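You operate a simulated robot arm through the tools that you are given. There is no shell and no other tool.

You run a simulated robot arm. Do the job below in one go: nothing can be reset, and whatever is moved stays where it is left.

Task
Unpin the slide and draw the tailstock right back.
Fine: blue pin out first and into the chuck tray; free the slide lock for the move and lock it again; the table stays switched off.
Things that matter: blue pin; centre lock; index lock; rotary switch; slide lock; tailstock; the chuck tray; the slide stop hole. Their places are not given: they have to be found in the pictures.

It is judged by the outcome, as a careful person would: the job done as asked, and still so three seconds after it is handed in. It fails if anything else is knocked over, pushed out of place, dropped, spilled or broken.

Robot
A 7-joint arm with a two-finger parallel gripper, fixed in place. Base frame: the origin is at the foot of the arm, x ahead of it, y to its left, z up. Units: mm, degrees, N and s.
Its first joint turns from -132.0 to 132.0 degrees. Payload 3.91 kg.
Tool frame: the origin (TCP) lies between the finger pads and is the grasp point; the fingertips stand 30 mm ahead of it; z points along the fingers, y is the line along which they close. Largest opening 110 mm; finger width 20, thickness 10; the body of the gripper, 48 by 112 mm, starts 55 mm behind the TCP.
Orientation is told as [roll, pitch, yaw] about the base's x, y, z axes, in that order, counted from this pose: with the fingers straight down and closing along the base's y, the tool's x points along the base's -x, its y along +y and its z along -z.

Tools
- The arm moves only by the tool play_rows. Its argument "motion" is a list of rows, each a list of 7 numbers: the opening, from 0 (shut) to 1 (fully open), then the shift along the tool's x, y, z in units of 20 mm (1.0 is 20 mm), then the turn, a rotation vector about the tool's x, y, z in units of 6 degrees (1.0 is 6 degrees). In form: [[claw, dx, dy, dz, rx, ry, rz], ...]. A call has 1 to 20 rows; each row shifts and turns the commanded pose from where the row before left it, along the tool's axes as they then stand. A call with a number of a shift or a turn outside -1 to 1 is refused whole. A row lasts 0.2 s, in which the tool goes at most 50 mm and 8.6 degrees; a call with a longer step from one row to the next is refused whole, and so is a gripper value outside its range. Where a pose cannot be reached the arm comes as near as it can. A force on the tool above 60 N (or 10 N above the force at the start of the call, whichever is more), or a blocked arm, ends the call early, and 0.2 s more pass. Each finger travels about 108 mm/s and halts on what it meets, pressing with about 28 N; the grip force reading is that of the motor and also rises with nothing between the fingers. The clock runs only during rows and for 0.2 s after the last one: add rows that do not move to give the fingers time. It gives the time, the measured TCP pose, the force on the tool (base axes), the opening and the grip force at its end, in the units of the frame above (readings bear some noise), with the torque about the TCP (base axes, N m) and any sound that the robot's microphone picked up, and new pictures: "views" is both (left out), scene, wrist or none.
- Cameras (640 x 400 px; columns grow to the right, rows downward): "scene" is fixed at [48.7, 504.1, 1408.8]; the picture's right is [0.50, -0.86, 0.00], its down [-0.36, -0.21, -0.91] and it looks along [0.79, 0.46, -0.42] (base axes); focal length 214 px, centre (320, 200). "wrist" rides on the gripper at [72, 17, -103] in the tool frame; the picture's right is [-0.23, 0.97, 0.00], its down [-0.76, -0.18, -0.62] and it looks along [-0.61, -0.14, 0.78] (tool axes); focal length 222 px, centre (320, 200).
- point_at(camera, pixels): for up to 12 pixels [column, row] of the newest picture of that camera ("zoom" is the newest enlarged one), the place [x, y, z] in the base frame of the surface seen there, good to about 2 mm, but the place of the scene camera against the robot may be out by one fixed shift of up to 18 mm in any direction. No time passes.
- close_up(camera, box): a new picture of the part [left, top, right, bottom] of that camera's present view, enlarged. No time passes.
- job_done(): hands the job in; it is judged then, once.

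Open the gripper and draw the arm clear of the work before you hand the job in, unless the task says otherwise.

The tools are called after "Emit:" by a JSON object that holds its "name" and its "arguments". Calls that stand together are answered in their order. play_rows: Moves the arm, as the interface text tells. Its arguments: {"type":"object","properties":{"motion":{"type":"array","items":{"type":"array","items":{"type":"number"}}},"views":{"type":"string","enum":["both","scene","wrist","none"]}},"required":["motion"]} The other tools are called the same way: point_at (camera, pixels) gives the place of the surface under pixels of a picture; close_up (camera, box) takes an enlarged picture of a part of a camera's view; job_done () hands the job in.

At the start:

```text
t: 0.0
ee_pos: [618.1, -81.2, 1136.2]
tcp_rot: [0.0, 0.0, 0.0]
ft_force: [0.0, 0.1, 0.0]
wrist_torque: [0.02, -0.04, 0.01]
finger_gap: 109.9
gripper_force: 0.1
```

scene: 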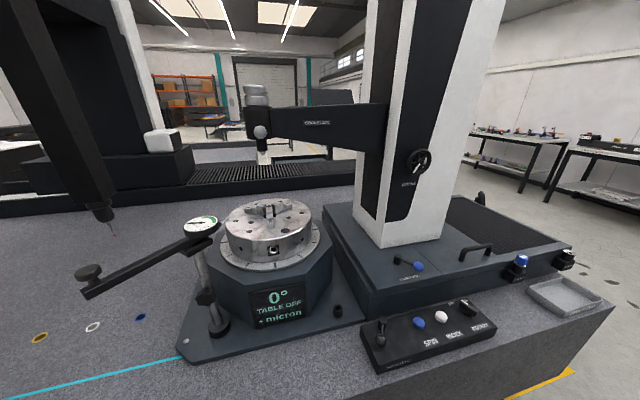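
wrist: 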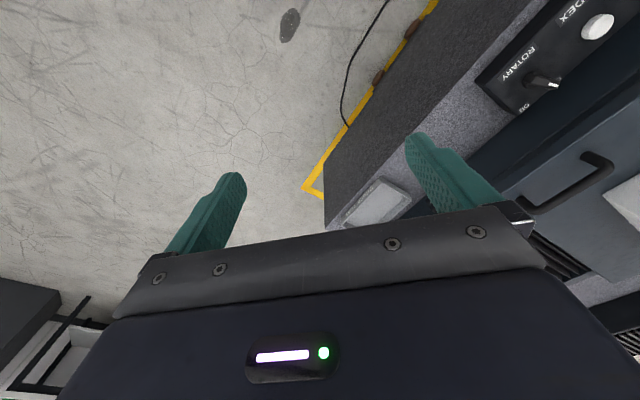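

I start by enlarging the areas of interest in the scene picture: the slide base with handle and blue knobs (around 350-600, 190-310) and the control panel (360-500, 290-370).

Emit:
{"name": "close_up", "arguments": {"camera": "scene", "box": [380, 180, 620, 330]}}

Emit:
{"name": "close_up", "arguments": {"camera": "scene", "box": [350, 280, 510, 380]}}

Emit:
{"name": "close_up", "arguments": {"camera": "scene", "box": [170, 180, 410, 360]}}

Emit:
{"name": "close_up", "arguments": {"camera": "scene", "box": [230, 70, 470, 220]}}

```text
2.67 times, centred on (500, 255) of scene
```

zoom: 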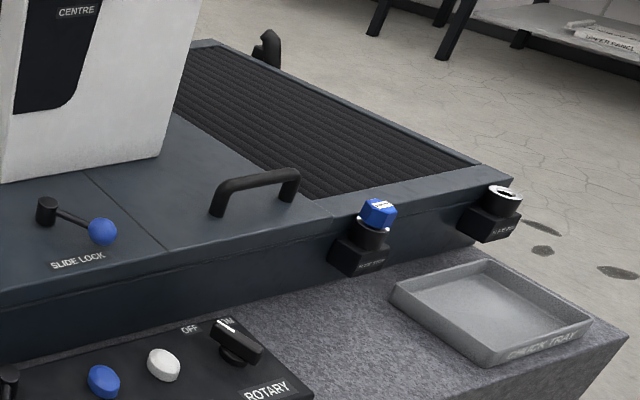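

```text
4.00 times, centred on (430, 330) of scene
```

zoom: 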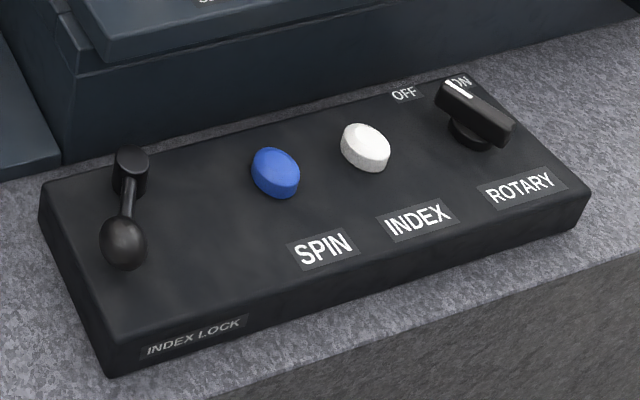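

```text
2.22 times, centred on (290, 270) of scene
```

zoom: 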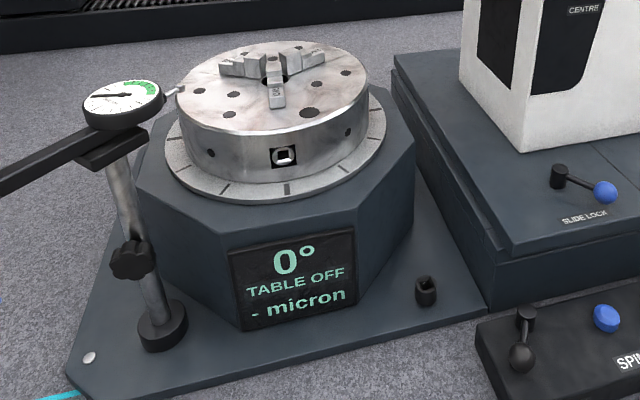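

```text
2.67 times, centred on (350, 145) of scene
```

zoom: 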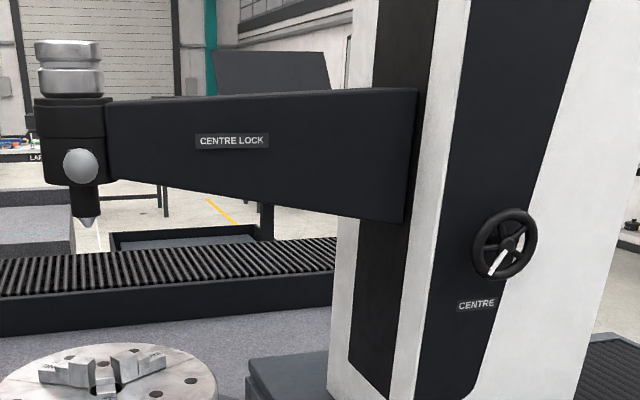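

The blue pin sits in a block at scene (521,260), with a second empty-looking block at (566,260), the tray at (563,295), the slide lock lever at (397-419,258-266) and the grab handle at (477,250). I ask for places of these.

Emit:
{"name": "point_at", "arguments": {"camera": "scene", "pixels": [[521, 257], [521, 267], [514, 276], [568, 252], [565, 262], [563, 292], [419, 266], [397, 258], [463, 258], [491, 246], [470, 310], [565, 245]]}}

Emit:
{"name": "point_at", "arguments": {"camera": "scene", "pixels": [[419, 322], [441, 317], [381, 323], [381, 340], [338, 310], [530, 283], [570, 280], [598, 300], [562, 314], [480, 196], [440, 245], [400, 300]]}}

Emit:
{"name": "close_up", "arguments": {"camera": "scene", "box": [480, 230, 608, 310]}}

Emit:
{"name": "close_up", "arguments": {"camera": "scene", "box": [380, 230, 508, 310]}}

```text
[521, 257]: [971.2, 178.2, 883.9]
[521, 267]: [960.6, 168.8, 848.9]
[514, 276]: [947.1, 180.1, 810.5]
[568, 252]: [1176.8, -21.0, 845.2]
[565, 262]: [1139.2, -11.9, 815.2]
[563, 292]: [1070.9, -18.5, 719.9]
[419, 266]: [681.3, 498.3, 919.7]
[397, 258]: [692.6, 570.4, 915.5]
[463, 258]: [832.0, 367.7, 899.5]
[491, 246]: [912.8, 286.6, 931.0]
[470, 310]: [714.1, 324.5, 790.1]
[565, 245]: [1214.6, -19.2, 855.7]
```

```text
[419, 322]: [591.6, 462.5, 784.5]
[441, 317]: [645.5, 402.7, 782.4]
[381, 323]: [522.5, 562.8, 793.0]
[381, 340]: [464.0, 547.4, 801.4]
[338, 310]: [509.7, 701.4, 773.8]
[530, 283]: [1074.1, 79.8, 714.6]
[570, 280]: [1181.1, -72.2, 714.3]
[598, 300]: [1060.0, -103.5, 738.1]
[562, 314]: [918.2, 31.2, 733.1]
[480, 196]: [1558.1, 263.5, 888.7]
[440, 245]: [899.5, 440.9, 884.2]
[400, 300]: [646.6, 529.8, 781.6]
```

```text
5.00 times, centred on (544, 270) of scene
```

zoom: 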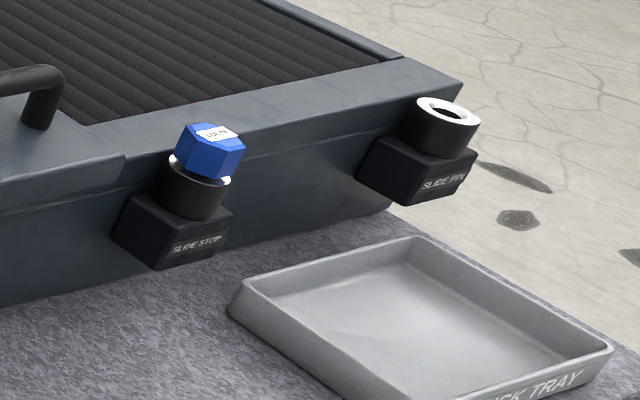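

```text
5.00 times, centred on (444, 270) of scene
```

zoom: 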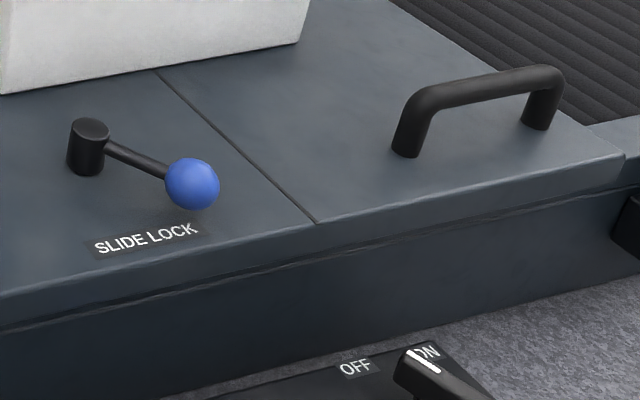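

The wrist view already sees the white INDEX button (598,27), the rotary switch (545,85), the tray (375,205) and the handle (565,185). I compare the wrist places with the scene places to find the scene camera's shift.

Emit:
{"name": "point_at", "arguments": {"camera": "wrist", "pixels": [[598, 27], [545, 82], [377, 203], [345, 222], [380, 180], [525, 204], [590, 157], [605, 165], [520, 105], [323, 200]]}}

Emit:
{"name": "point_at", "arguments": {"camera": "scene", "pixels": [[441, 316], [468, 305], [526, 291], [563, 278], [602, 300], [478, 245], [487, 244], [465, 252], [521, 260], [566, 253]]}}

Emit:
{"name": "close_up", "arguments": {"camera": "wrist", "box": [320, 0, 640, 240]}}

```text
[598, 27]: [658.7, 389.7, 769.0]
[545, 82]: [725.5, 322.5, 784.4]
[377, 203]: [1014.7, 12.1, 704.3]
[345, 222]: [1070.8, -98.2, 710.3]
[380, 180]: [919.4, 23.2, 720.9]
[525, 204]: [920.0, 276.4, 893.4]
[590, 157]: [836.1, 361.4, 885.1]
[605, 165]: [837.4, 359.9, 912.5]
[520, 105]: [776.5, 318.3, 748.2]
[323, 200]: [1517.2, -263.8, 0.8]
```

```text
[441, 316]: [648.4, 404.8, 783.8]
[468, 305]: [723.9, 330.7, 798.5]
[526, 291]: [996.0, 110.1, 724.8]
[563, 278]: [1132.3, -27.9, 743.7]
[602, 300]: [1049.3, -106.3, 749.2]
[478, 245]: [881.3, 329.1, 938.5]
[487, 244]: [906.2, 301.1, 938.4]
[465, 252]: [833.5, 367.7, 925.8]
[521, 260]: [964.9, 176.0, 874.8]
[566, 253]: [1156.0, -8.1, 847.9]
```

```text
1.67 times, centred on (480, 120) of wrist
```

zoom: 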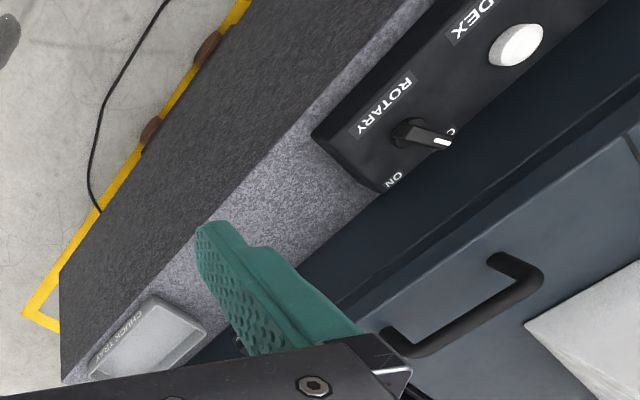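

The scene places appear shifted by about (+5,-8,-14) mm against the wrist ones, and in the wrist view the rotary switch pointer aims at OFF. I move the open gripper to above the near side of the pin and turn to yaw +45 to view the pin with the wrist camera.

Emit:
{"name": "play_rows", "arguments": {"motion": [[1, -1, 0.75, 0.5, 0, 0, 0], [1, -1, 0.75, 0.5, 0, 0, 0], [1, -1, 0.75, 0.5, 0, 0, 0], [1, -1, 0.75, 0.5, 0, 0, 0], [1, -1, 0.75, 0.5, 0, 0, 0], [1, -1, 0.75, 0.5, 0, 0, 0], [1, -1, 0.75, 0.5, 0, 0, 0], [1, -1, 0.75, 0.5, 0, 0, 0], [1, -1, 0.75, 0.5, 0, 0, 0], [1, -1, 0.75, 0.5, 0, 0, 0], [1, -1, 0.75, 0.5, 0, 0, 0], [1, -1, 0.75, 0.5, 0, 0, 0], [1, 0, 0, 0, 0, 0, -0.9375], [1, 0, 0, 0, 0, 0, -0.9375], [1, 0, 0, 0, 0, 0, -0.9375], [1, 0, 0, 0, 0, 0, -0.9375], [1, 0, 0, 0, 0, 0, -0.9375], [1, 0, 0, 0, 0, 0, -0.9375], [1, 0, 0, 0, 0, 0, -0.9375], [1, 0, 0, 0, 0, 0, -0.9375]]}}

```text
t: 4.2
ee_pos: [860.3, 99.4, 1014.3]
tcp_rot: [0.0, 0.0, 45.1]
ft_force: [-0.3, -0.4, -0.2]
wrist_torque: [0.01, -0.02, 0.02]
finger_gap: 110.0
gripper_force: 0.0
```

scene: 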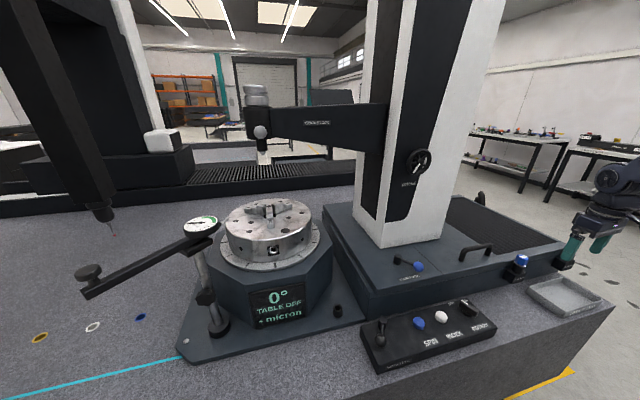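
wrist: 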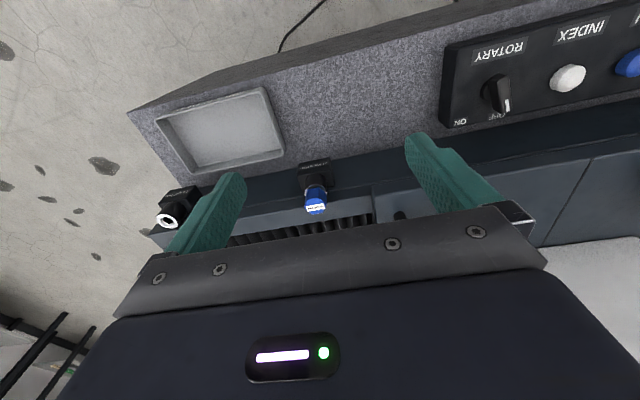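

The wrist camera now sees the pin head at (315,200), the tray at (225,130), the slide pin socket at (168,215) and the switch at (500,95). I get exact places of these.

Emit:
{"name": "point_at", "arguments": {"camera": "wrist", "pixels": [[315, 208], [306, 205], [324, 205], [315, 195], [315, 175], [170, 222], [195, 170], [283, 152], [267, 90], [158, 118], [225, 130], [215, 150]]}}

Emit:
{"name": "close_up", "arguments": {"camera": "wrist", "box": [250, 140, 378, 220]}}

Emit:
{"name": "close_up", "arguments": {"camera": "wrist", "box": [440, 30, 600, 130]}}

```text
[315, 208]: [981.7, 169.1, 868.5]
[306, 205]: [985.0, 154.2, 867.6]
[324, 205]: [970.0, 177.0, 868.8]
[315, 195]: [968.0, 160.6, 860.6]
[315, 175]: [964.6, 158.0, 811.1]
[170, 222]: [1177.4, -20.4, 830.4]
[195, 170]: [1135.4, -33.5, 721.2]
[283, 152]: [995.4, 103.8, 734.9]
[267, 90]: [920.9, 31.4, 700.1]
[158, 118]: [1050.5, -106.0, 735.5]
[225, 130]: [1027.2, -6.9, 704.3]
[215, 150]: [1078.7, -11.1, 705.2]
```

```text
5.00 times, centred on (314, 180) of wrist
```

zoom: 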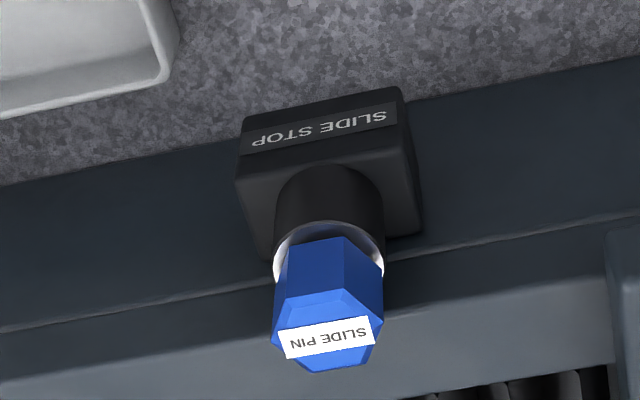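

```text
4.00 times, centred on (520, 80) of wrist
```

zoom: 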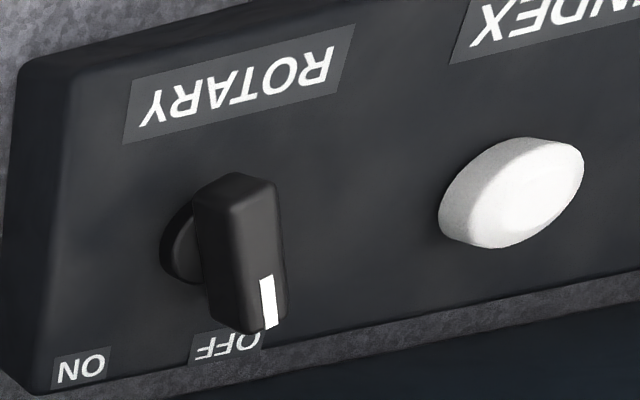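

The switch is confirmed at OFF. I take the pin close-up again to measure the hex head corners and collar.

Emit:
{"name": "close_up", "arguments": {"camera": "wrist", "box": [282, 170, 346, 220]}}

```text
8.00 times, centred on (314, 195) of wrist
```

zoom: 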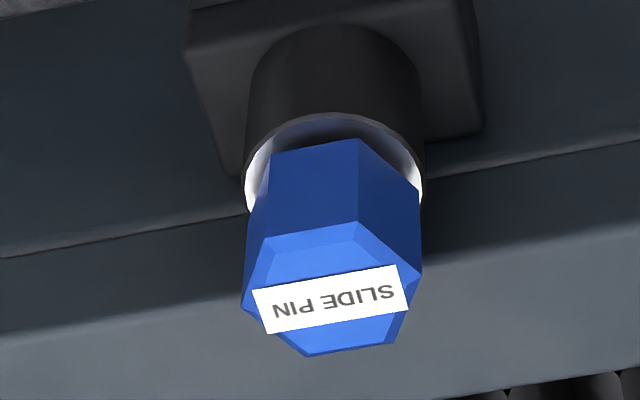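

The hex head shows flats facing the front (edge (264,240)-(355,222)); I measure its corners, the white collar, and the wall/edge behind it.

Emit:
{"name": "point_at", "arguments": {"camera": "zoom", "pixels": [[264, 240], [355, 222], [419, 270], [383, 340], [308, 353], [246, 300], [252, 195], [420, 190], [560, 170], [560, 220], [560, 300], [600, 372]]}}

Emit:
{"name": "point_at", "arguments": {"camera": "wrist", "pixels": [[355, 195], [355, 205], [355, 214], [350, 218], [385, 200], [390, 207], [400, 214], [372, 205], [376, 210], [290, 190], [290, 215], [280, 235]]}}

```text
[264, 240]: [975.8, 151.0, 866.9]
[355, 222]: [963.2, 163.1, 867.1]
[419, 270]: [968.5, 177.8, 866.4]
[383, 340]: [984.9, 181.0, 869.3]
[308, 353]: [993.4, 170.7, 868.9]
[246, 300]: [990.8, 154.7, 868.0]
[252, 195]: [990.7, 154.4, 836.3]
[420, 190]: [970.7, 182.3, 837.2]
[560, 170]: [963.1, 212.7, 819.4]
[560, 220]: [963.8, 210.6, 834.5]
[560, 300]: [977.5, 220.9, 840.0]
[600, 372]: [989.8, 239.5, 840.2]
```

```text
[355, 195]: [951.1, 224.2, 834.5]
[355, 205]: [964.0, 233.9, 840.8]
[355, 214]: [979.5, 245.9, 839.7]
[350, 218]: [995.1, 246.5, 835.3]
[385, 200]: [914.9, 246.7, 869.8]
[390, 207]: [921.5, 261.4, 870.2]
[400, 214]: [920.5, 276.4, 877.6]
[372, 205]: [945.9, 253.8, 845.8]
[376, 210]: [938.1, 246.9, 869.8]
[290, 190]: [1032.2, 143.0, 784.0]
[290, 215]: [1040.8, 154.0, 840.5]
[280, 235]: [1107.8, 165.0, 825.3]
```

The hex head centre is about (979,166), top z 868, collar top z 837, rail top z 840; flats face azimuths 44/104/164, so I turn to yaw 15 and move to above the pin with the gripper at about 55 mm opening.

Emit:
{"name": "play_rows", "arguments": {"motion": [[0.5, 0, 0, 0, 0, 0, 0.8333], [0.5, 0, 0, 0, 0, 0, 0.8333], [0.5, 0, 0, 0, 0, 0, 0.8333], [0.5, 0, 0, 0, 0, 0, 0.8333], [0.5, 0, 0, 0, 0, 0, 0.8333], [0.5, 0, 0, 0, 0, 0, 0.8333], [0.5, -0.8275, 0.212, 0.525, 0, 0, 0], [0.5, -0.8275, 0.212, 0.525, 0, 0, 0], [0.5, -0.8275, 0.212, 0.525, 0, 0, 0], [0.5, -0.8275, 0.212, 0.525, 0, 0, 0], [0.5, -0.8275, 0.212, 0.525, 0, 0, 0], [0.5, -0.8275, 0.212, 0.525, 0, 0, 0], [0.5, -0.8275, 0.212, 0.525, 0, 0, 0], [0.5, -0.8275, 0.212, 0.525, 0, 0, 0], [0.5, 0, 0, 0, 0, 0, 0]]}}

```text
t: 7.4
ee_pos: [975.8, 167.7, 932.1]
tcp_rot: [0.0, 0.0, 14.9]
ft_force: [0.0, -0.2, -0.4]
wrist_torque: [-0.03, -0.01, 0.01]
finger_gap: 55.0
gripper_force: 0.0
```

scene: 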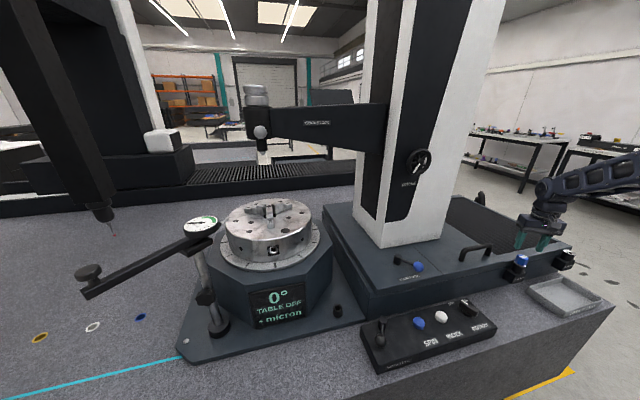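
wrist: 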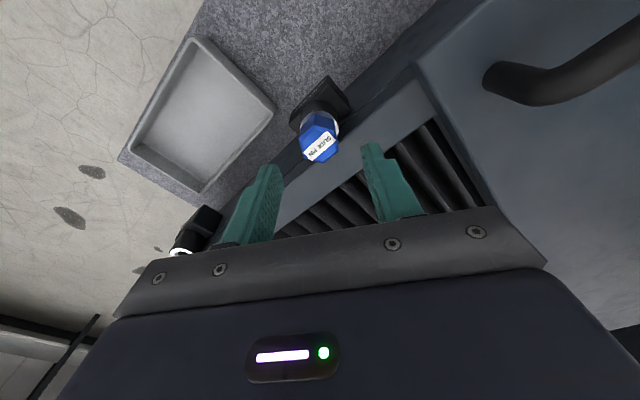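

The wrist view shows the pin head at (320,147), close ahead between the fingers. I measure its hex corners again from here.

Emit:
{"name": "close_up", "arguments": {"camera": "wrist", "box": [272, 90, 368, 190]}}

```text
4.00 times, centred on (320, 140) of wrist
```

zoom: 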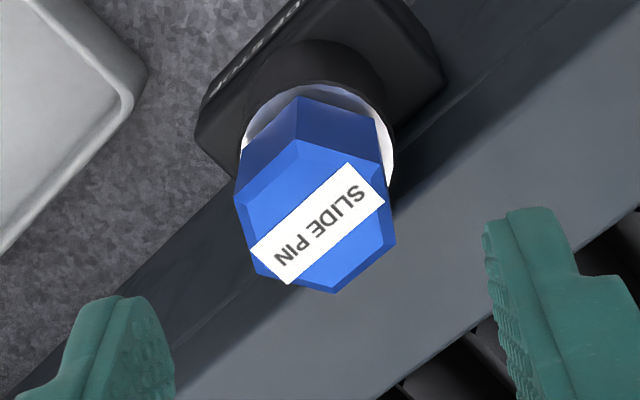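

Emit:
{"name": "point_at", "arguments": {"camera": "zoom", "pixels": [[297, 140], [238, 196], [258, 272], [334, 291], [394, 242], [378, 163], [315, 215], [390, 180], [246, 130]]}}

```text
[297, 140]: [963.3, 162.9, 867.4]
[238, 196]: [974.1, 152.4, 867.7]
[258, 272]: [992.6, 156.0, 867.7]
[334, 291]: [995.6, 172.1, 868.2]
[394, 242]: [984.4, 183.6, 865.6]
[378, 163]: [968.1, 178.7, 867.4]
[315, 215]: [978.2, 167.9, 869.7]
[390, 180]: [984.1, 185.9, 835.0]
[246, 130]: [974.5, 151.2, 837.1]
```

The hex centre is (979.6,167.3). I correct by about 4 mm and descend halfway, then check the pose.

Emit:
{"name": "play_rows", "arguments": {"motion": [[0.5, -0.17, -0.07, 0.4, 0, 0, 0], [0.5, 0, 0, 0.4, 0, 0, 0], [0.5, 0, 0, 0.4, 0, 0, 0], [0.5, 0, 0, 0.3, 0, 0, 0], [0.5, 0, 0, 0, 0, 0, 0]]}}

```text
t: 8.6
ee_pos: [982.1, 166.5, 901.5]
tcp_rot: [0.0, 0.0, 15.1]
ft_force: [0.0, 0.5, 0.0]
wrist_torque: [0.01, -0.04, -0.02]
finger_gap: 55.0
gripper_force: 0.1
```

scene: 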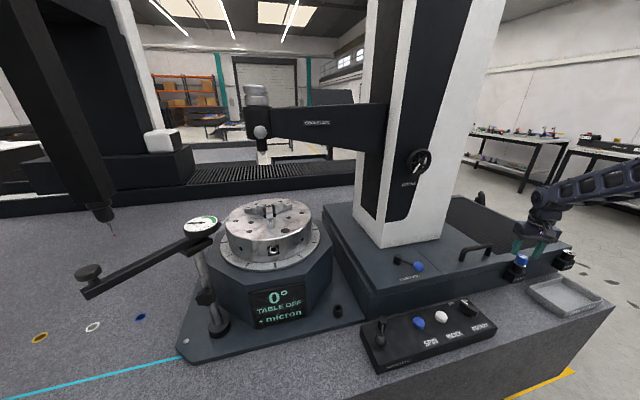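
wrist: 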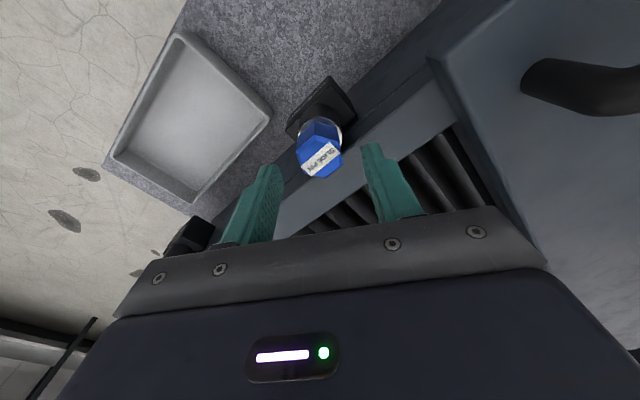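

Pose is within about 2 mm of the pin axis. I descend to z about 873 (fingertips about 843, above the collar), then close on the hex flats.

Emit:
{"name": "play_rows", "arguments": {"motion": [[0.5, 0, 0.05, 0.35, 0, 0, 0], [0.5, 0, 0, 0.35, 0, 0, 0], [0.5, 0, 0, 0.35, 0, 0, 0], [0.5, 0, 0, 0.35, 0, 0, 0], [0.5, 0, 0, 0, 0, 0, 0], [0.3, 0, 0, 0, 0, 0, 0], [0.15, 0, 0, 0, 0, 0, 0], [0.15, 0, 0, 0, 0, 0, 0], [0.15, 0, 0, 0, 0, 0, 0]]}}

Emit:
{"name": "close_up", "arguments": {"camera": "wrist", "box": [200, 50, 440, 220]}}

```text
t: 10.6
ee_pos: [981.1, 168.8, 873.2]
tcp_rot: [0.0, 0.0, 14.9]
ft_force: [-0.2, 0.4, 0.2]
wrist_torque: [-0.01, 0.0, 0.01]
finger_gap: 29.1
gripper_force: 28.1
```

scene: 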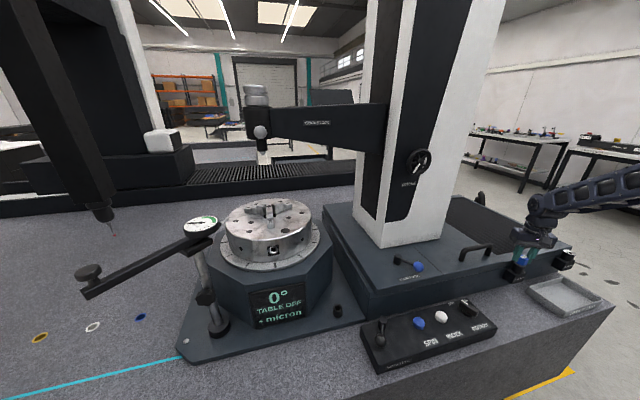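
wrist: 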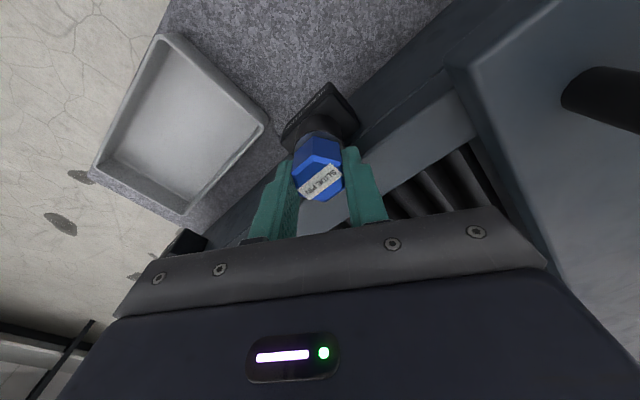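

```text
2.35 times, centred on (320, 135) of wrist
```

zoom: 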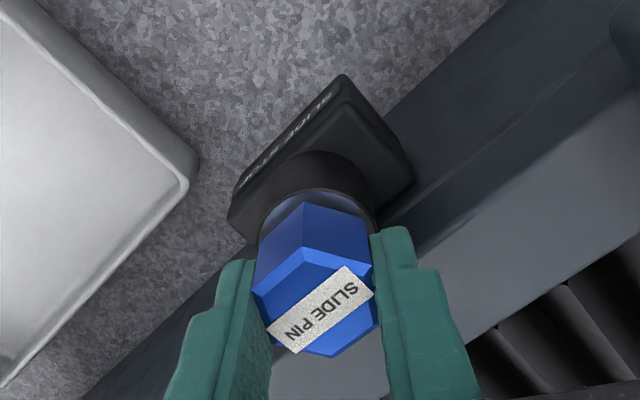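

The gap reads 29.1 mm with 28 N grip: the head is held on its flats. I lift straight up slowly by 40 mm and watch the force.

Emit:
{"name": "play_rows", "arguments": {"motion": [[0.0, 0, 0, 0, 0, 0, 0], [0.0, 0, 0, -0.25, 0, 0, 0], [0.0, 0, 0, -0.25, 0, 0, 0], [0.0, 0, 0, -0.5, 0, 0, 0], [0.0, 0, 0, -0.5, 0, 0, 0], [0.0, 0, 0, -0.5, 0, 0, 0]]}}

Emit:
{"name": "close_up", "arguments": {"camera": "wrist", "box": [200, 50, 440, 220]}}

Emit:
{"name": "close_up", "arguments": {"camera": "scene", "box": [480, 200, 608, 310]}}

```text
t: 12.0
ee_pos: [980.4, 165.8, 914.0]
tcp_rot: [-0.1, -0.1, 15.1]
ft_force: [0.9, -0.3, -0.1]
wrist_torque: [-0.01, -0.01, 0.0]
finger_gap: 29.1
gripper_force: 28.1
```

scene: 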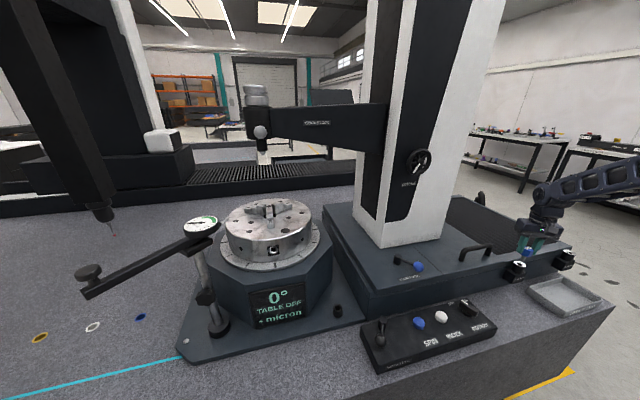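
wrist: 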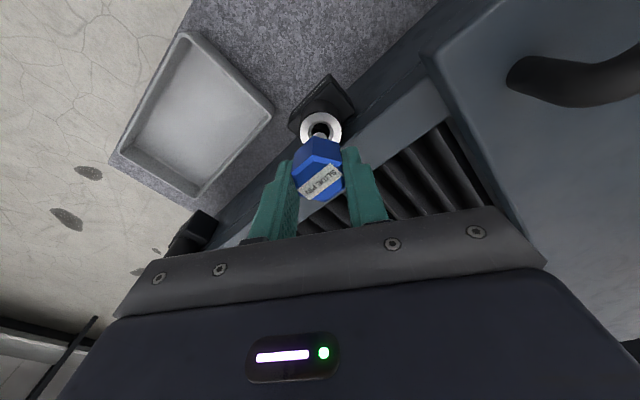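

```text
2.35 times, centred on (320, 135) of wrist
```

zoom: 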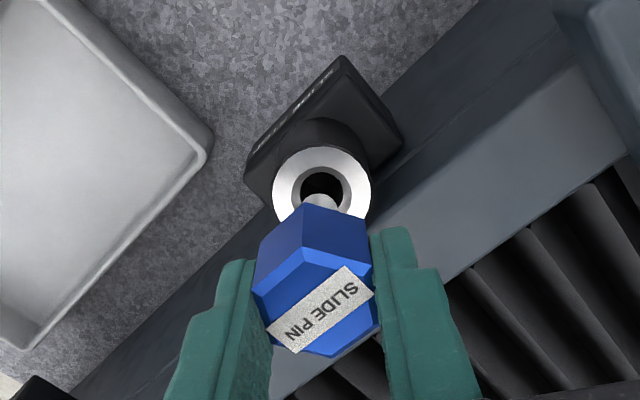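

```text
3.64 times, centred on (544, 255) of scene
```

zoom: 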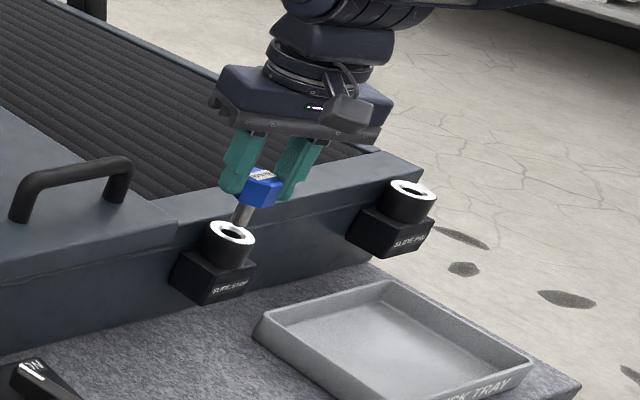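

The pin is coming out freely (shank visible at zoom (240,215)) with almost no force. I lift 50 mm more.

Emit:
{"name": "play_rows", "arguments": {"motion": [[0.0, 0, 0, -0.5, 0, 0, 0], [0.0, 0, 0, -0.5, 0, 0, 0], [0.0, 0, 0, -0.5, 0, 0, 0], [0.0, 0, 0, -0.5, 0, 0, 0], [0.0, 0, 0, -0.5, 0, 0, 0], [0.0, 0, 0, 0, 0, 0, 0]]}}

Emit:
{"name": "close_up", "arguments": {"camera": "scene", "box": [480, 190, 608, 300]}}

Emit:
{"name": "close_up", "arguments": {"camera": "wrist", "box": [200, 50, 440, 220]}}

```text
t: 13.4
ee_pos: [981.5, 168.1, 963.5]
tcp_rot: [0.0, 0.0, 15.0]
ft_force: [-0.3, 1.0, -0.5]
wrist_torque: [0.02, 0.04, 0.01]
finger_gap: 29.2
gripper_force: 27.7
```

scene: 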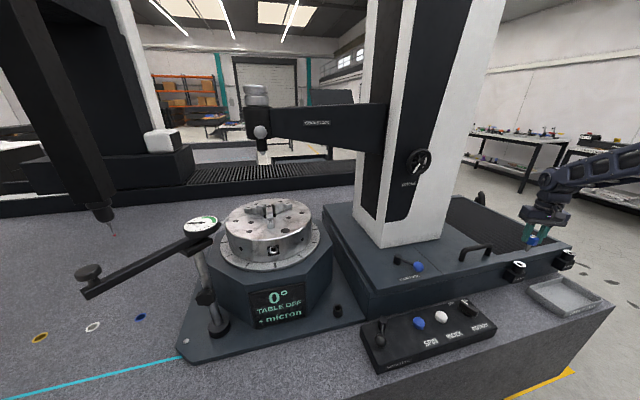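
wrist: 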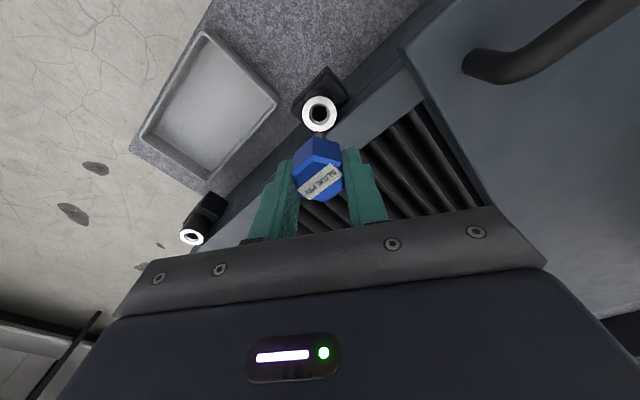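

```text
3.64 times, centred on (544, 245) of scene
```

zoom: 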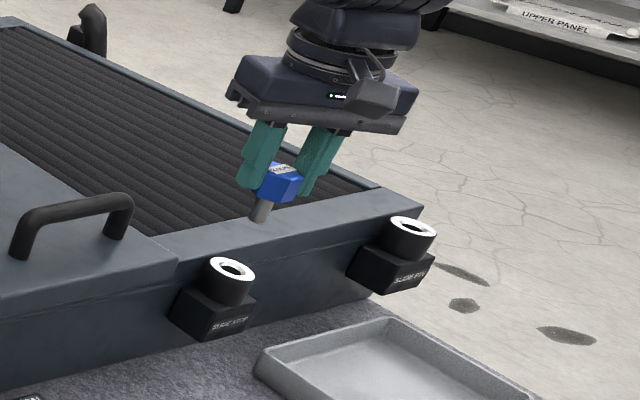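

```text
2.35 times, centred on (320, 135) of wrist
```

zoom: 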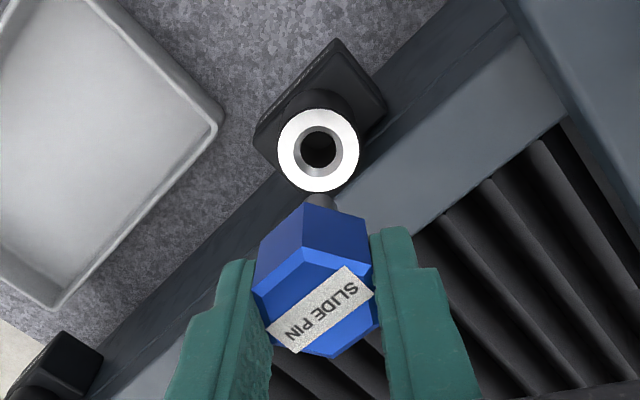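

The pin seems fully out; I measure the shank tip in the scene picture near (528,249) to learn the pin's length.

Emit:
{"name": "close_up", "arguments": {"camera": "scene", "box": [505, 215, 569, 265]}}

```text
8.00 times, centred on (537, 240) of scene
```

zoom: 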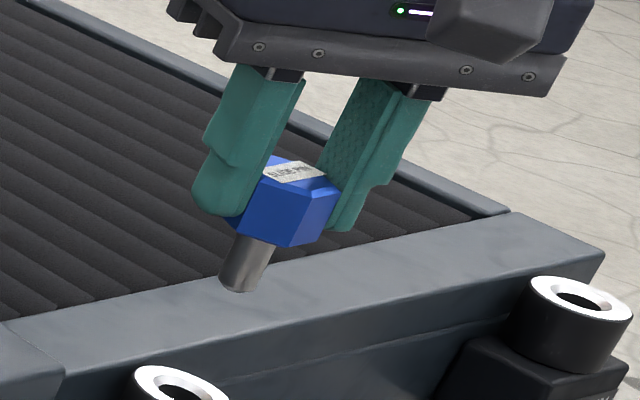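

Emit:
{"name": "point_at", "arguments": {"camera": "zoom", "pixels": [[240, 285], [260, 245], [290, 240], [300, 172], [320, 215], [228, 283]]}}

```text
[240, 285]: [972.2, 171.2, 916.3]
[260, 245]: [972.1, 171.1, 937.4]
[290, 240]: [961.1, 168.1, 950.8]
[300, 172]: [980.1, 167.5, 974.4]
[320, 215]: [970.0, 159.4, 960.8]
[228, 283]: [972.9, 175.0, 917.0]
```

The shank tip is about 64 mm below the TCP (pin about 60 mm long), so the pin is clear of its hole. I carry it sideways to above the tray at about (1000,15) and go down to TCP z 860.

Emit:
{"name": "play_rows", "arguments": {"motion": [[0, 0.114, -0.844, 0, 0, 0, 0], [0, 0.114, -0.844, 0, 0, 0, 0], [0, 0.114, -0.844, 0, 0, 0, 0], [0, 0.114, -0.844, 0, 0, 0, 0], [0, 0.114, -0.844, 0, 0, 0, 0], [0, 0.114, -0.844, 0, 0, 0, 0], [0, 0.114, -0.844, 0, 0, 0, 0], [0, 0.114, -0.844, 0, 0, 0, 0], [0, 0.114, -0.844, 0, 0, 0, 0], [0, 0, 0, 0.74, 0, 0, 0], [0, 0, 0, 0.74, 0, 0, 0], [0, 0, 0, 0.74, 0, 0, 0], [0, 0, 0, 0.74, 0, 0, 0], [0, 0, 0, 0.74, 0, 0, 0], [0, 0, 0, 0.74, 0, 0, 0], [0, 0, 0, 0.74, 0, 0, 0], [0, 0, 0, 0, 0, 0, 0]]}}

```text
t: 17.0
ee_pos: [1000.2, 16.2, 858.4]
tcp_rot: [0.1, 0.0, 15.1]
ft_force: [0.0, -0.1, 0.1]
wrist_torque: [-0.04, -0.01, -0.01]
finger_gap: 28.7
gripper_force: 28.2
```

scene: 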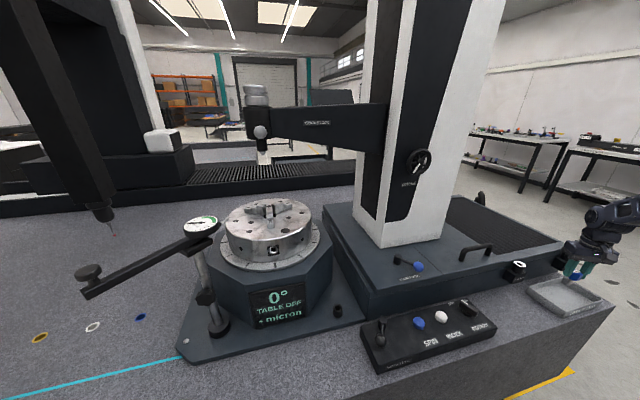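
wrist: 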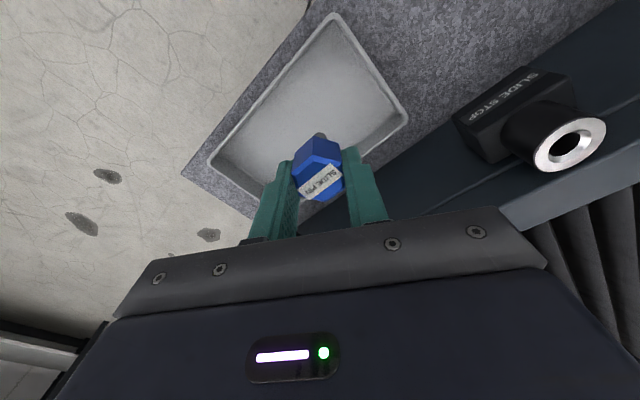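

The arm reached the place (1000,16,858), pin held above the tray. I measure the tray rim and floor from the wrist view: corners near (333,16), (407,115), (208,155), floor near (310,100).

Emit:
{"name": "point_at", "arguments": {"camera": "wrist", "pixels": [[333, 17], [405, 115], [209, 156], [335, 40], [380, 112], [240, 150], [310, 100], [290, 80], [340, 120], [280, 130], [319, 137], [255, 205]]}}

Emit:
{"name": "close_up", "arguments": {"camera": "wrist", "box": [180, 0, 440, 220]}}

```text
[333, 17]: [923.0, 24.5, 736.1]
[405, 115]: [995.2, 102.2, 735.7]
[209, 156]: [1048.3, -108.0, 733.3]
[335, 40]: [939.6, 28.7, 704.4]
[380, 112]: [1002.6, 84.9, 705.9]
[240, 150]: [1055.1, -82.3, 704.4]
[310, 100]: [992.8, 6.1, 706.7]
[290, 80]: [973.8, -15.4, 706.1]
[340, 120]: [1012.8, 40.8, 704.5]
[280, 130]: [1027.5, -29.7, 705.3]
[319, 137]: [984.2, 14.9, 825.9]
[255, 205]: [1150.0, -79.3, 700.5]
```

```text
1.82 times, centred on (310, 110) of wrist
```

zoom: 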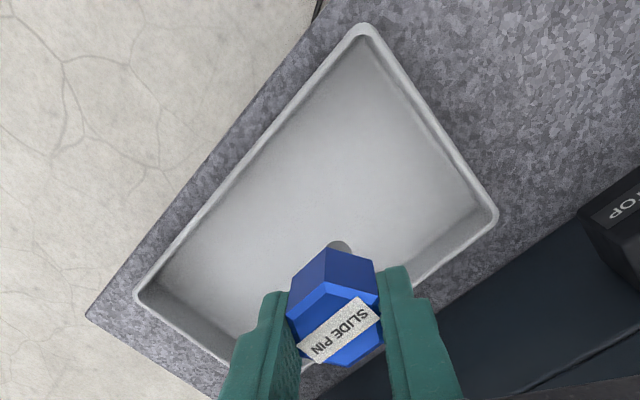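

Tray floor is z 705, rim z 735, floor centre about (1029,1). I shift a little toward the centre and descend to just above floor contact (TCP z about 775).

Emit:
{"name": "play_rows", "arguments": {"motion": [[0, -0.62, -0.58, 0, 0, 0, 0], [0, 0, 0, 0.69, 0, 0, 0], [0, 0, 0, 0.69, 0, 0, 0], [0, 0, 0, 0.69, 0, 0, 0], [0, 0, 0, 0.69, 0, 0, 0], [0, 0, 0, 0.69, 0, 0, 0], [0, 0, 0, 0.6, 0, 0, 0], [0, 0, 0, 0, 0, 0, 0]]}}

Emit:
{"name": "close_up", "arguments": {"camera": "scene", "box": [520, 240, 616, 320]}}

```text
t: 18.8
ee_pos: [1014.6, 5.1, 777.4]
tcp_rot: [0.0, 0.0, 15.0]
ft_force: [0.4, -0.3, 0.0]
wrist_torque: [0.0, 0.02, 0.0]
finger_gap: 29.1
gripper_force: 28.1
```

scene: 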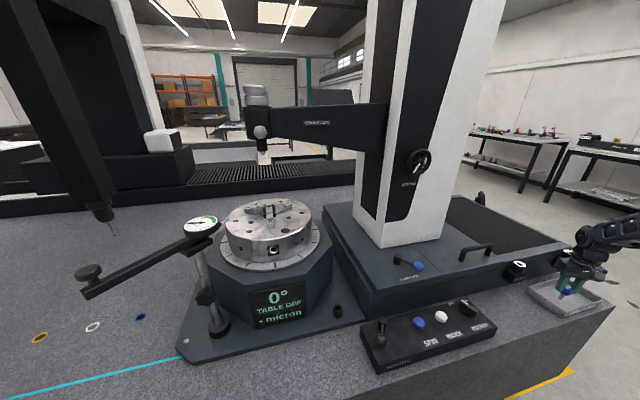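
wrist: 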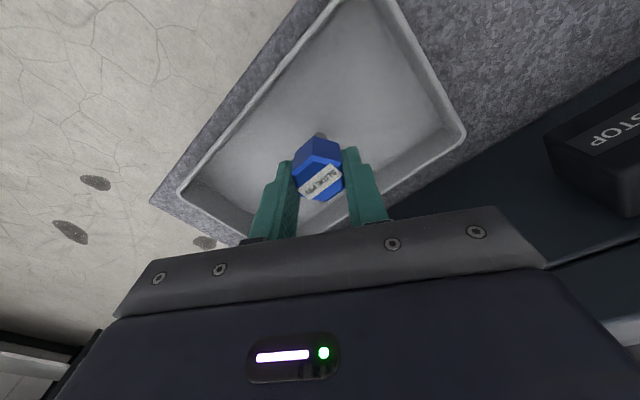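

```text
5.00 times, centred on (568, 280) of scene
```

zoom: 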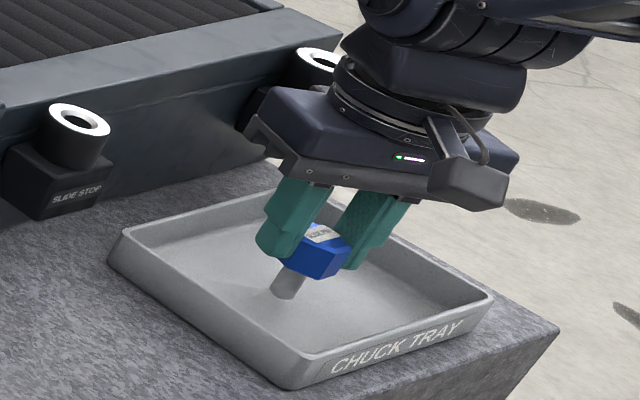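

The pin's tip hangs a few mm over the tray floor. I lower in small steps, 6 mm, and read the force for contact.

Emit:
{"name": "play_rows", "arguments": {"motion": [[0, 0, 0, 0.1, 0, 0, 0], [0, 0, 0, 0.1, 0, 0, 0], [0, 0, 0, 0.1, 0, 0, 0], [0, 0, 0, 0, 0, 0, 0]], "views": "none"}}

Emit:
{"name": "play_rows", "arguments": {"motion": [[0, 0, 0, 0.08, 0, 0, 0], [0, 0, 0, 0, 0, 0, 0]], "views": "none"}}

```text
t: 19.8
ee_pos: [1016.0, 6.7, 774.2]
tcp_rot: [0.0, -0.1, 15.1]
ft_force: [0.0, -0.4, 5.1]
wrist_torque: [0.0, 0.06, 0.03]
finger_gap: 29.0
gripper_force: 28.1
```

```text
t: 20.4
ee_pos: [1015.8, 7.3, 772.2]
tcp_rot: [0.0, -0.2, 15.1]
ft_force: [0.2, -0.6, 20.3]
wrist_torque: [-0.05, -0.01, -0.02]
finger_gap: 28.9
gripper_force: 27.7
```

Contact: 20 N upward, the tip stands on the tray floor. I ease up 2 mm and open the fingers slowly to let the pin stand.

Emit:
{"name": "play_rows", "arguments": {"motion": [[0, 0, 0, -0.09, 0, 0, 0], [0.25, 0, 0, 0, 0, 0, 0], [0.27, 0, 0, 0, 0, 0, 0], [0.29, 0, 0, 0, 0, 0, 0], [0.32, 0, 0, 0, 0, 0, 0], [0.38, 0, 0, 0, 0, 0, 0], [0.45, 0, 0, 0, 0, 0, 0], [0.5, 0, 0, 0, 0, 0, 0], [0.5, 0, 0, 0, 0, 0, 0]]}}

Emit:
{"name": "close_up", "arguments": {"camera": "scene", "box": [520, 240, 616, 320]}}

Emit:
{"name": "close_up", "arguments": {"camera": "wrist", "box": [200, 50, 440, 220]}}

```text
t: 22.4
ee_pos: [1015.5, 7.2, 772.0]
tcp_rot: [0.0, 0.1, 15.0]
ft_force: [-1.2, -0.7, 0.2]
wrist_torque: [-0.02, -0.02, 0.0]
finger_gap: 55.1
gripper_force: 0.0
```

scene: 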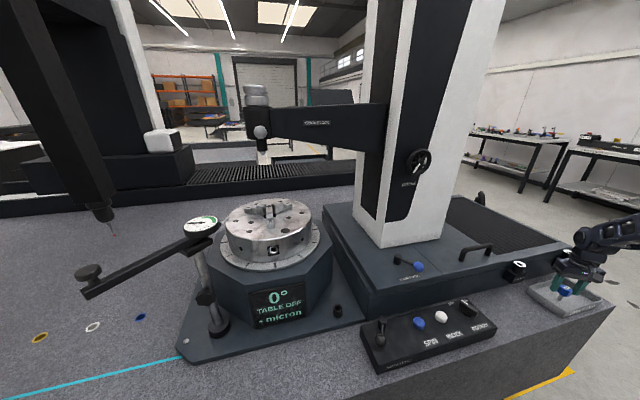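
wrist: 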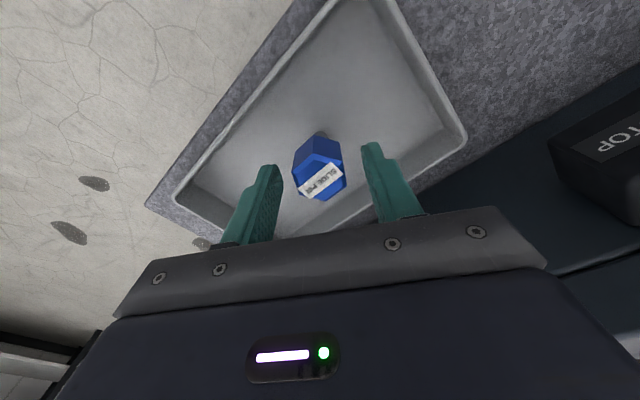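

```text
5.00 times, centred on (568, 280) of scene
```

zoom: 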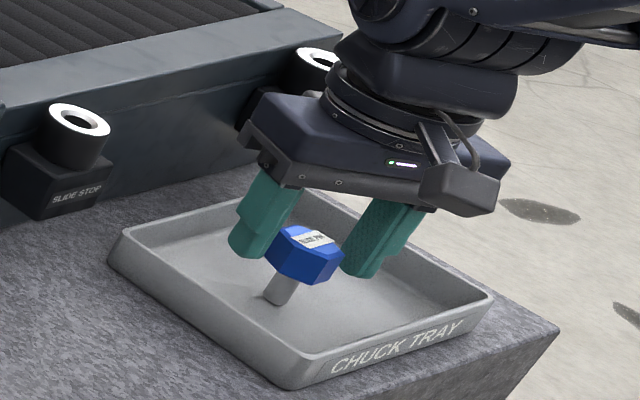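

```text
2.35 times, centred on (320, 135) of wrist
```

zoom: 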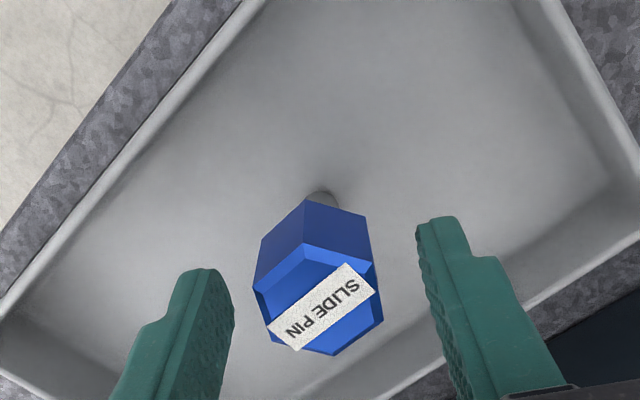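

The pin stands free in the tray with the fingers clear on both sides. I lift straight up, then travel toward the slide lock region.

Emit:
{"name": "play_rows", "arguments": {"motion": [[0.5, 0, 0, -0.4, 0, 0, 0], [0.5, 0, 0, -0.6, 0, 0, 0], [0.5, 0, 0, -1, 0, 0, 0], [0.5, 0, 0, -1, 0, 0, 0], [0.5, 0, 0, -1, 0, 0, 0], [0.5, 0, 0, -1, 0, 0, 0], [0.5, 0, 0, -1, 0, 0, 0], [0.5, 0, 0, -1, 0, 0, 0], [0.5, 0, 0, -1, 0, 0, 0], [0.5, 0, 0, -1, 0, 0, 0], [0.5, 0, 0, -1, 0, 0, 0], [0.5, 0, 0, -1, 0, 0, 0], [0.5, 0, 0, -1, 0, 0, 0], [0.5, 0.5, 1, 0, 0, 0, 0], [0.5, 0.5, 1, 0, 0, 0, 0], [0.5, 0.5, 1, 0, 0, 0, 0], [0.5, 0.5, 1, 0, 0, 0, 0], [0.5, 0.5, 1, 0, 0, 0, 0], [0.5, 0.5, 1, 0, 0, 0, 0], [0.5, 0.5, 1, 0, 0, 0, 0]]}}

Emit:
{"name": "play_rows", "arguments": {"motion": [[0.3, 0.5, 1, 0, 0, 0, 0], [0.3, 0.5, 1, 0, 0, 0, 0], [0.3, 0.5, 1, 0, 0, 0, 0], [0.3, 0.5, 1, 0, 0, 0, 0], [0.3, 0.5, 1, 0, 0, 0, 0], [0.3, 0.5, 1, 0, 0, 0, 0], [0.3, 0.5, 1, 0, 0, 0, 0], [0.3, 0.5, 1, 0, 0, 0, 0], [0.3, 0.5, 1, 0, 0, 0, 0], [0.3, 0.5, 1, 0, 0, 0, 0], [0.3, 0.5, 1, 0, 0, 0, 0], [0.3, 0.5, 1, 0, 0, 0, 0], [0.3, 0.5, 1, 0, 0, 0, 0], [0.3, 0.5, 1, 0, 0, 0, 0], [0.3, 0.5, 1, 0, 0, 0, 0], [0.3, 0, 0, 0, 0, 0, -1], [0.3, 0, 0, 0, 0, 0, -1], [0.3, 0, 0, 0, 0, 0, -1], [0.3, 0, 0, 0, 0, 0, -1], [0.3, 0, 0, 0, 0, 0, -1]]}}

```text
t: 26.6
ee_pos: [911.1, 122.9, 1012.1]
tcp_rot: [0.0, -0.1, 14.8]
ft_force: [0.5, 0.5, 0.4]
wrist_torque: [0.02, 0.04, 0.03]
finger_gap: 55.2
gripper_force: 0.1
```

scene: 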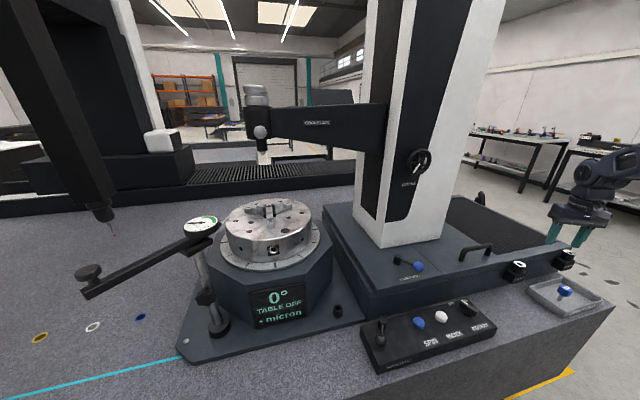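
wrist: 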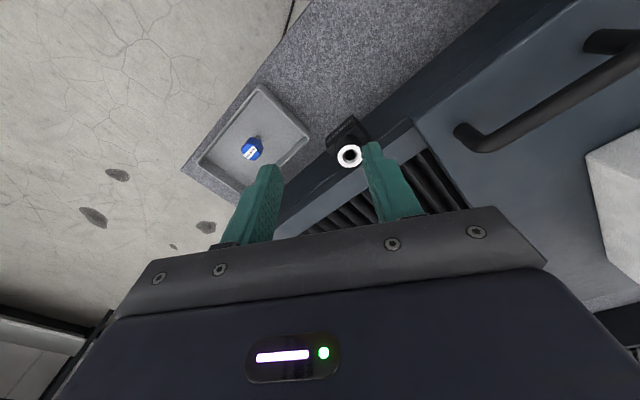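

```text
t: 30.8
ee_pos: [689.3, 376.4, 1013.1]
tcp_rot: [0.1, -0.1, 44.9]
ft_force: [0.1, -0.4, 1.0]
wrist_torque: [-0.02, 0.0, -0.02]
finger_gap: 33.1
gripper_force: 0.0
```

scene: 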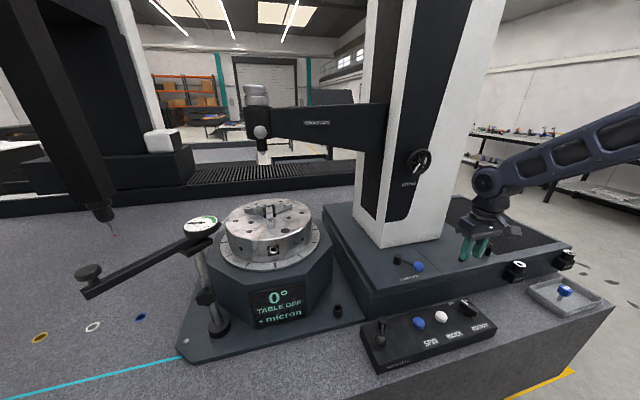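
wrist: 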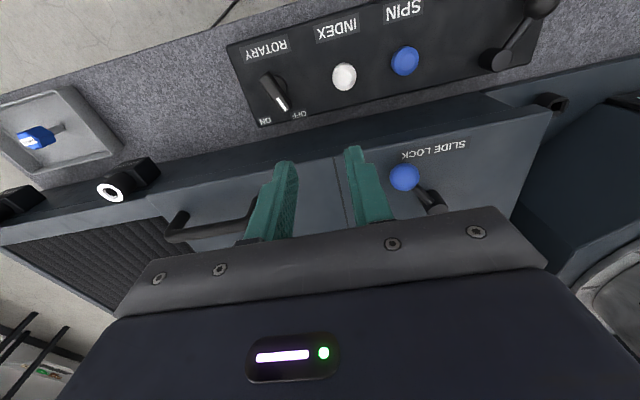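

The wrist view shows the slide lock: ball at (405,178), hub at (432,205), and the pin standing in the tray at (35,138). I measure lever, hub, label and the nearby plate.

Emit:
{"name": "point_at", "arguments": {"camera": "wrist", "pixels": [[405, 175], [405, 180], [420, 194], [432, 203], [436, 207], [433, 153], [340, 175], [480, 180], [520, 120], [400, 140], [450, 180], [390, 165]]}}

Emit:
{"name": "close_up", "arguments": {"camera": "wrist", "box": [370, 120, 530, 220]}}

Emit:
{"name": "close_up", "arguments": {"camera": "scene", "box": [370, 220, 470, 290]}}

```text
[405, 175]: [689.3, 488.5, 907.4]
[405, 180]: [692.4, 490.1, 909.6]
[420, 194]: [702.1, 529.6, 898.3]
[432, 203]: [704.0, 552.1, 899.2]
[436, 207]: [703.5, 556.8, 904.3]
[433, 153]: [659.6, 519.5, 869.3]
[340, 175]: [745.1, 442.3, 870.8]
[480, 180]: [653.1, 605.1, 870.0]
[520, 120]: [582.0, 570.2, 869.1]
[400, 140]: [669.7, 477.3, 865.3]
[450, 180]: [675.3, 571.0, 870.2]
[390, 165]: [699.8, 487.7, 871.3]
```

```text
4.00 times, centred on (450, 170) of wrist
```

zoom: 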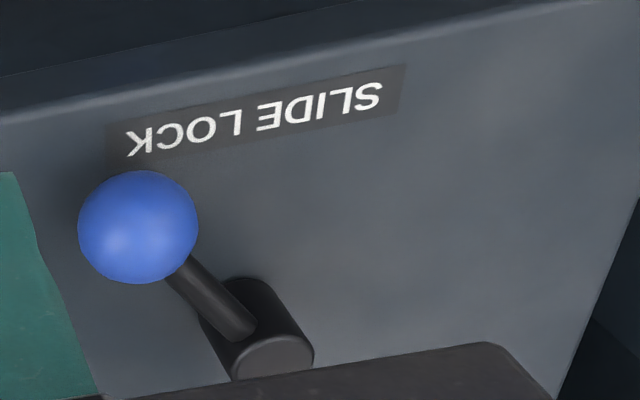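

```text
5.71 times, centred on (420, 255) of scene
```

zoom: 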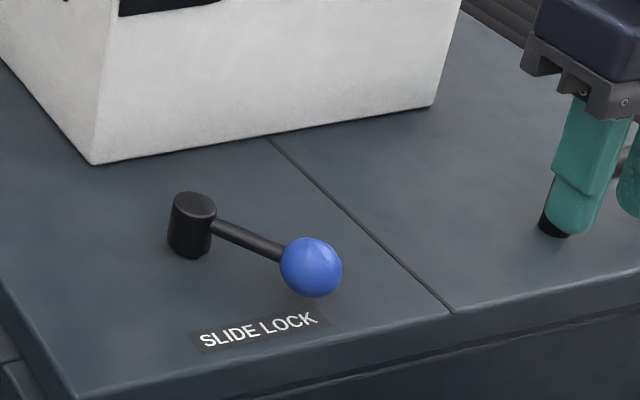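

The ball (radius about 17) is near (695,500,895), hub near (702,565). I measure the hub in the scene picture and the column's foot corners at scene (381,248) and (439,238) for clearance.

Emit:
{"name": "point_at", "arguments": {"camera": "zoom", "pixels": [[193, 203], [187, 250], [215, 215], [172, 205], [312, 258], [95, 163], [432, 107], [270, 138], [445, 310], [250, 240], [80, 395], [5, 65]]}}

Emit:
{"name": "point_at", "arguments": {"camera": "scene", "pixels": [[325, 207], [370, 290], [381, 345], [380, 322], [337, 307], [355, 210], [383, 246], [440, 238], [480, 203], [420, 165], [418, 155], [333, 213]]}}

```text
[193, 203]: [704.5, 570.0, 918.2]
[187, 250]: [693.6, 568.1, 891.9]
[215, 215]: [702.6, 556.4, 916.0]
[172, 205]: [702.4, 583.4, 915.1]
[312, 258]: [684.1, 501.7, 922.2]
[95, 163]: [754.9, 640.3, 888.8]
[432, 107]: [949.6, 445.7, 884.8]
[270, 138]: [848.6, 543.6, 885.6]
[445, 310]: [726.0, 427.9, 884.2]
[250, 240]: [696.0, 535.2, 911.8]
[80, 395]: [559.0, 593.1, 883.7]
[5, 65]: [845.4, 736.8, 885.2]
```

```text
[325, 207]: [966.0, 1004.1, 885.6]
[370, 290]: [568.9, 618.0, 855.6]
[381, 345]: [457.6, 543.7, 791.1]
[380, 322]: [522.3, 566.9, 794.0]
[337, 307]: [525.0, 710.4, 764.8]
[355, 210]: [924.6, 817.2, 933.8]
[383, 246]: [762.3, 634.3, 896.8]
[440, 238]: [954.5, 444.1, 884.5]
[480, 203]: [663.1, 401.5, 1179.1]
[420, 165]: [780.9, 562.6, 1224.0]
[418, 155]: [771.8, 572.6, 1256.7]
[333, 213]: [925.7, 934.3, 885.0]
```

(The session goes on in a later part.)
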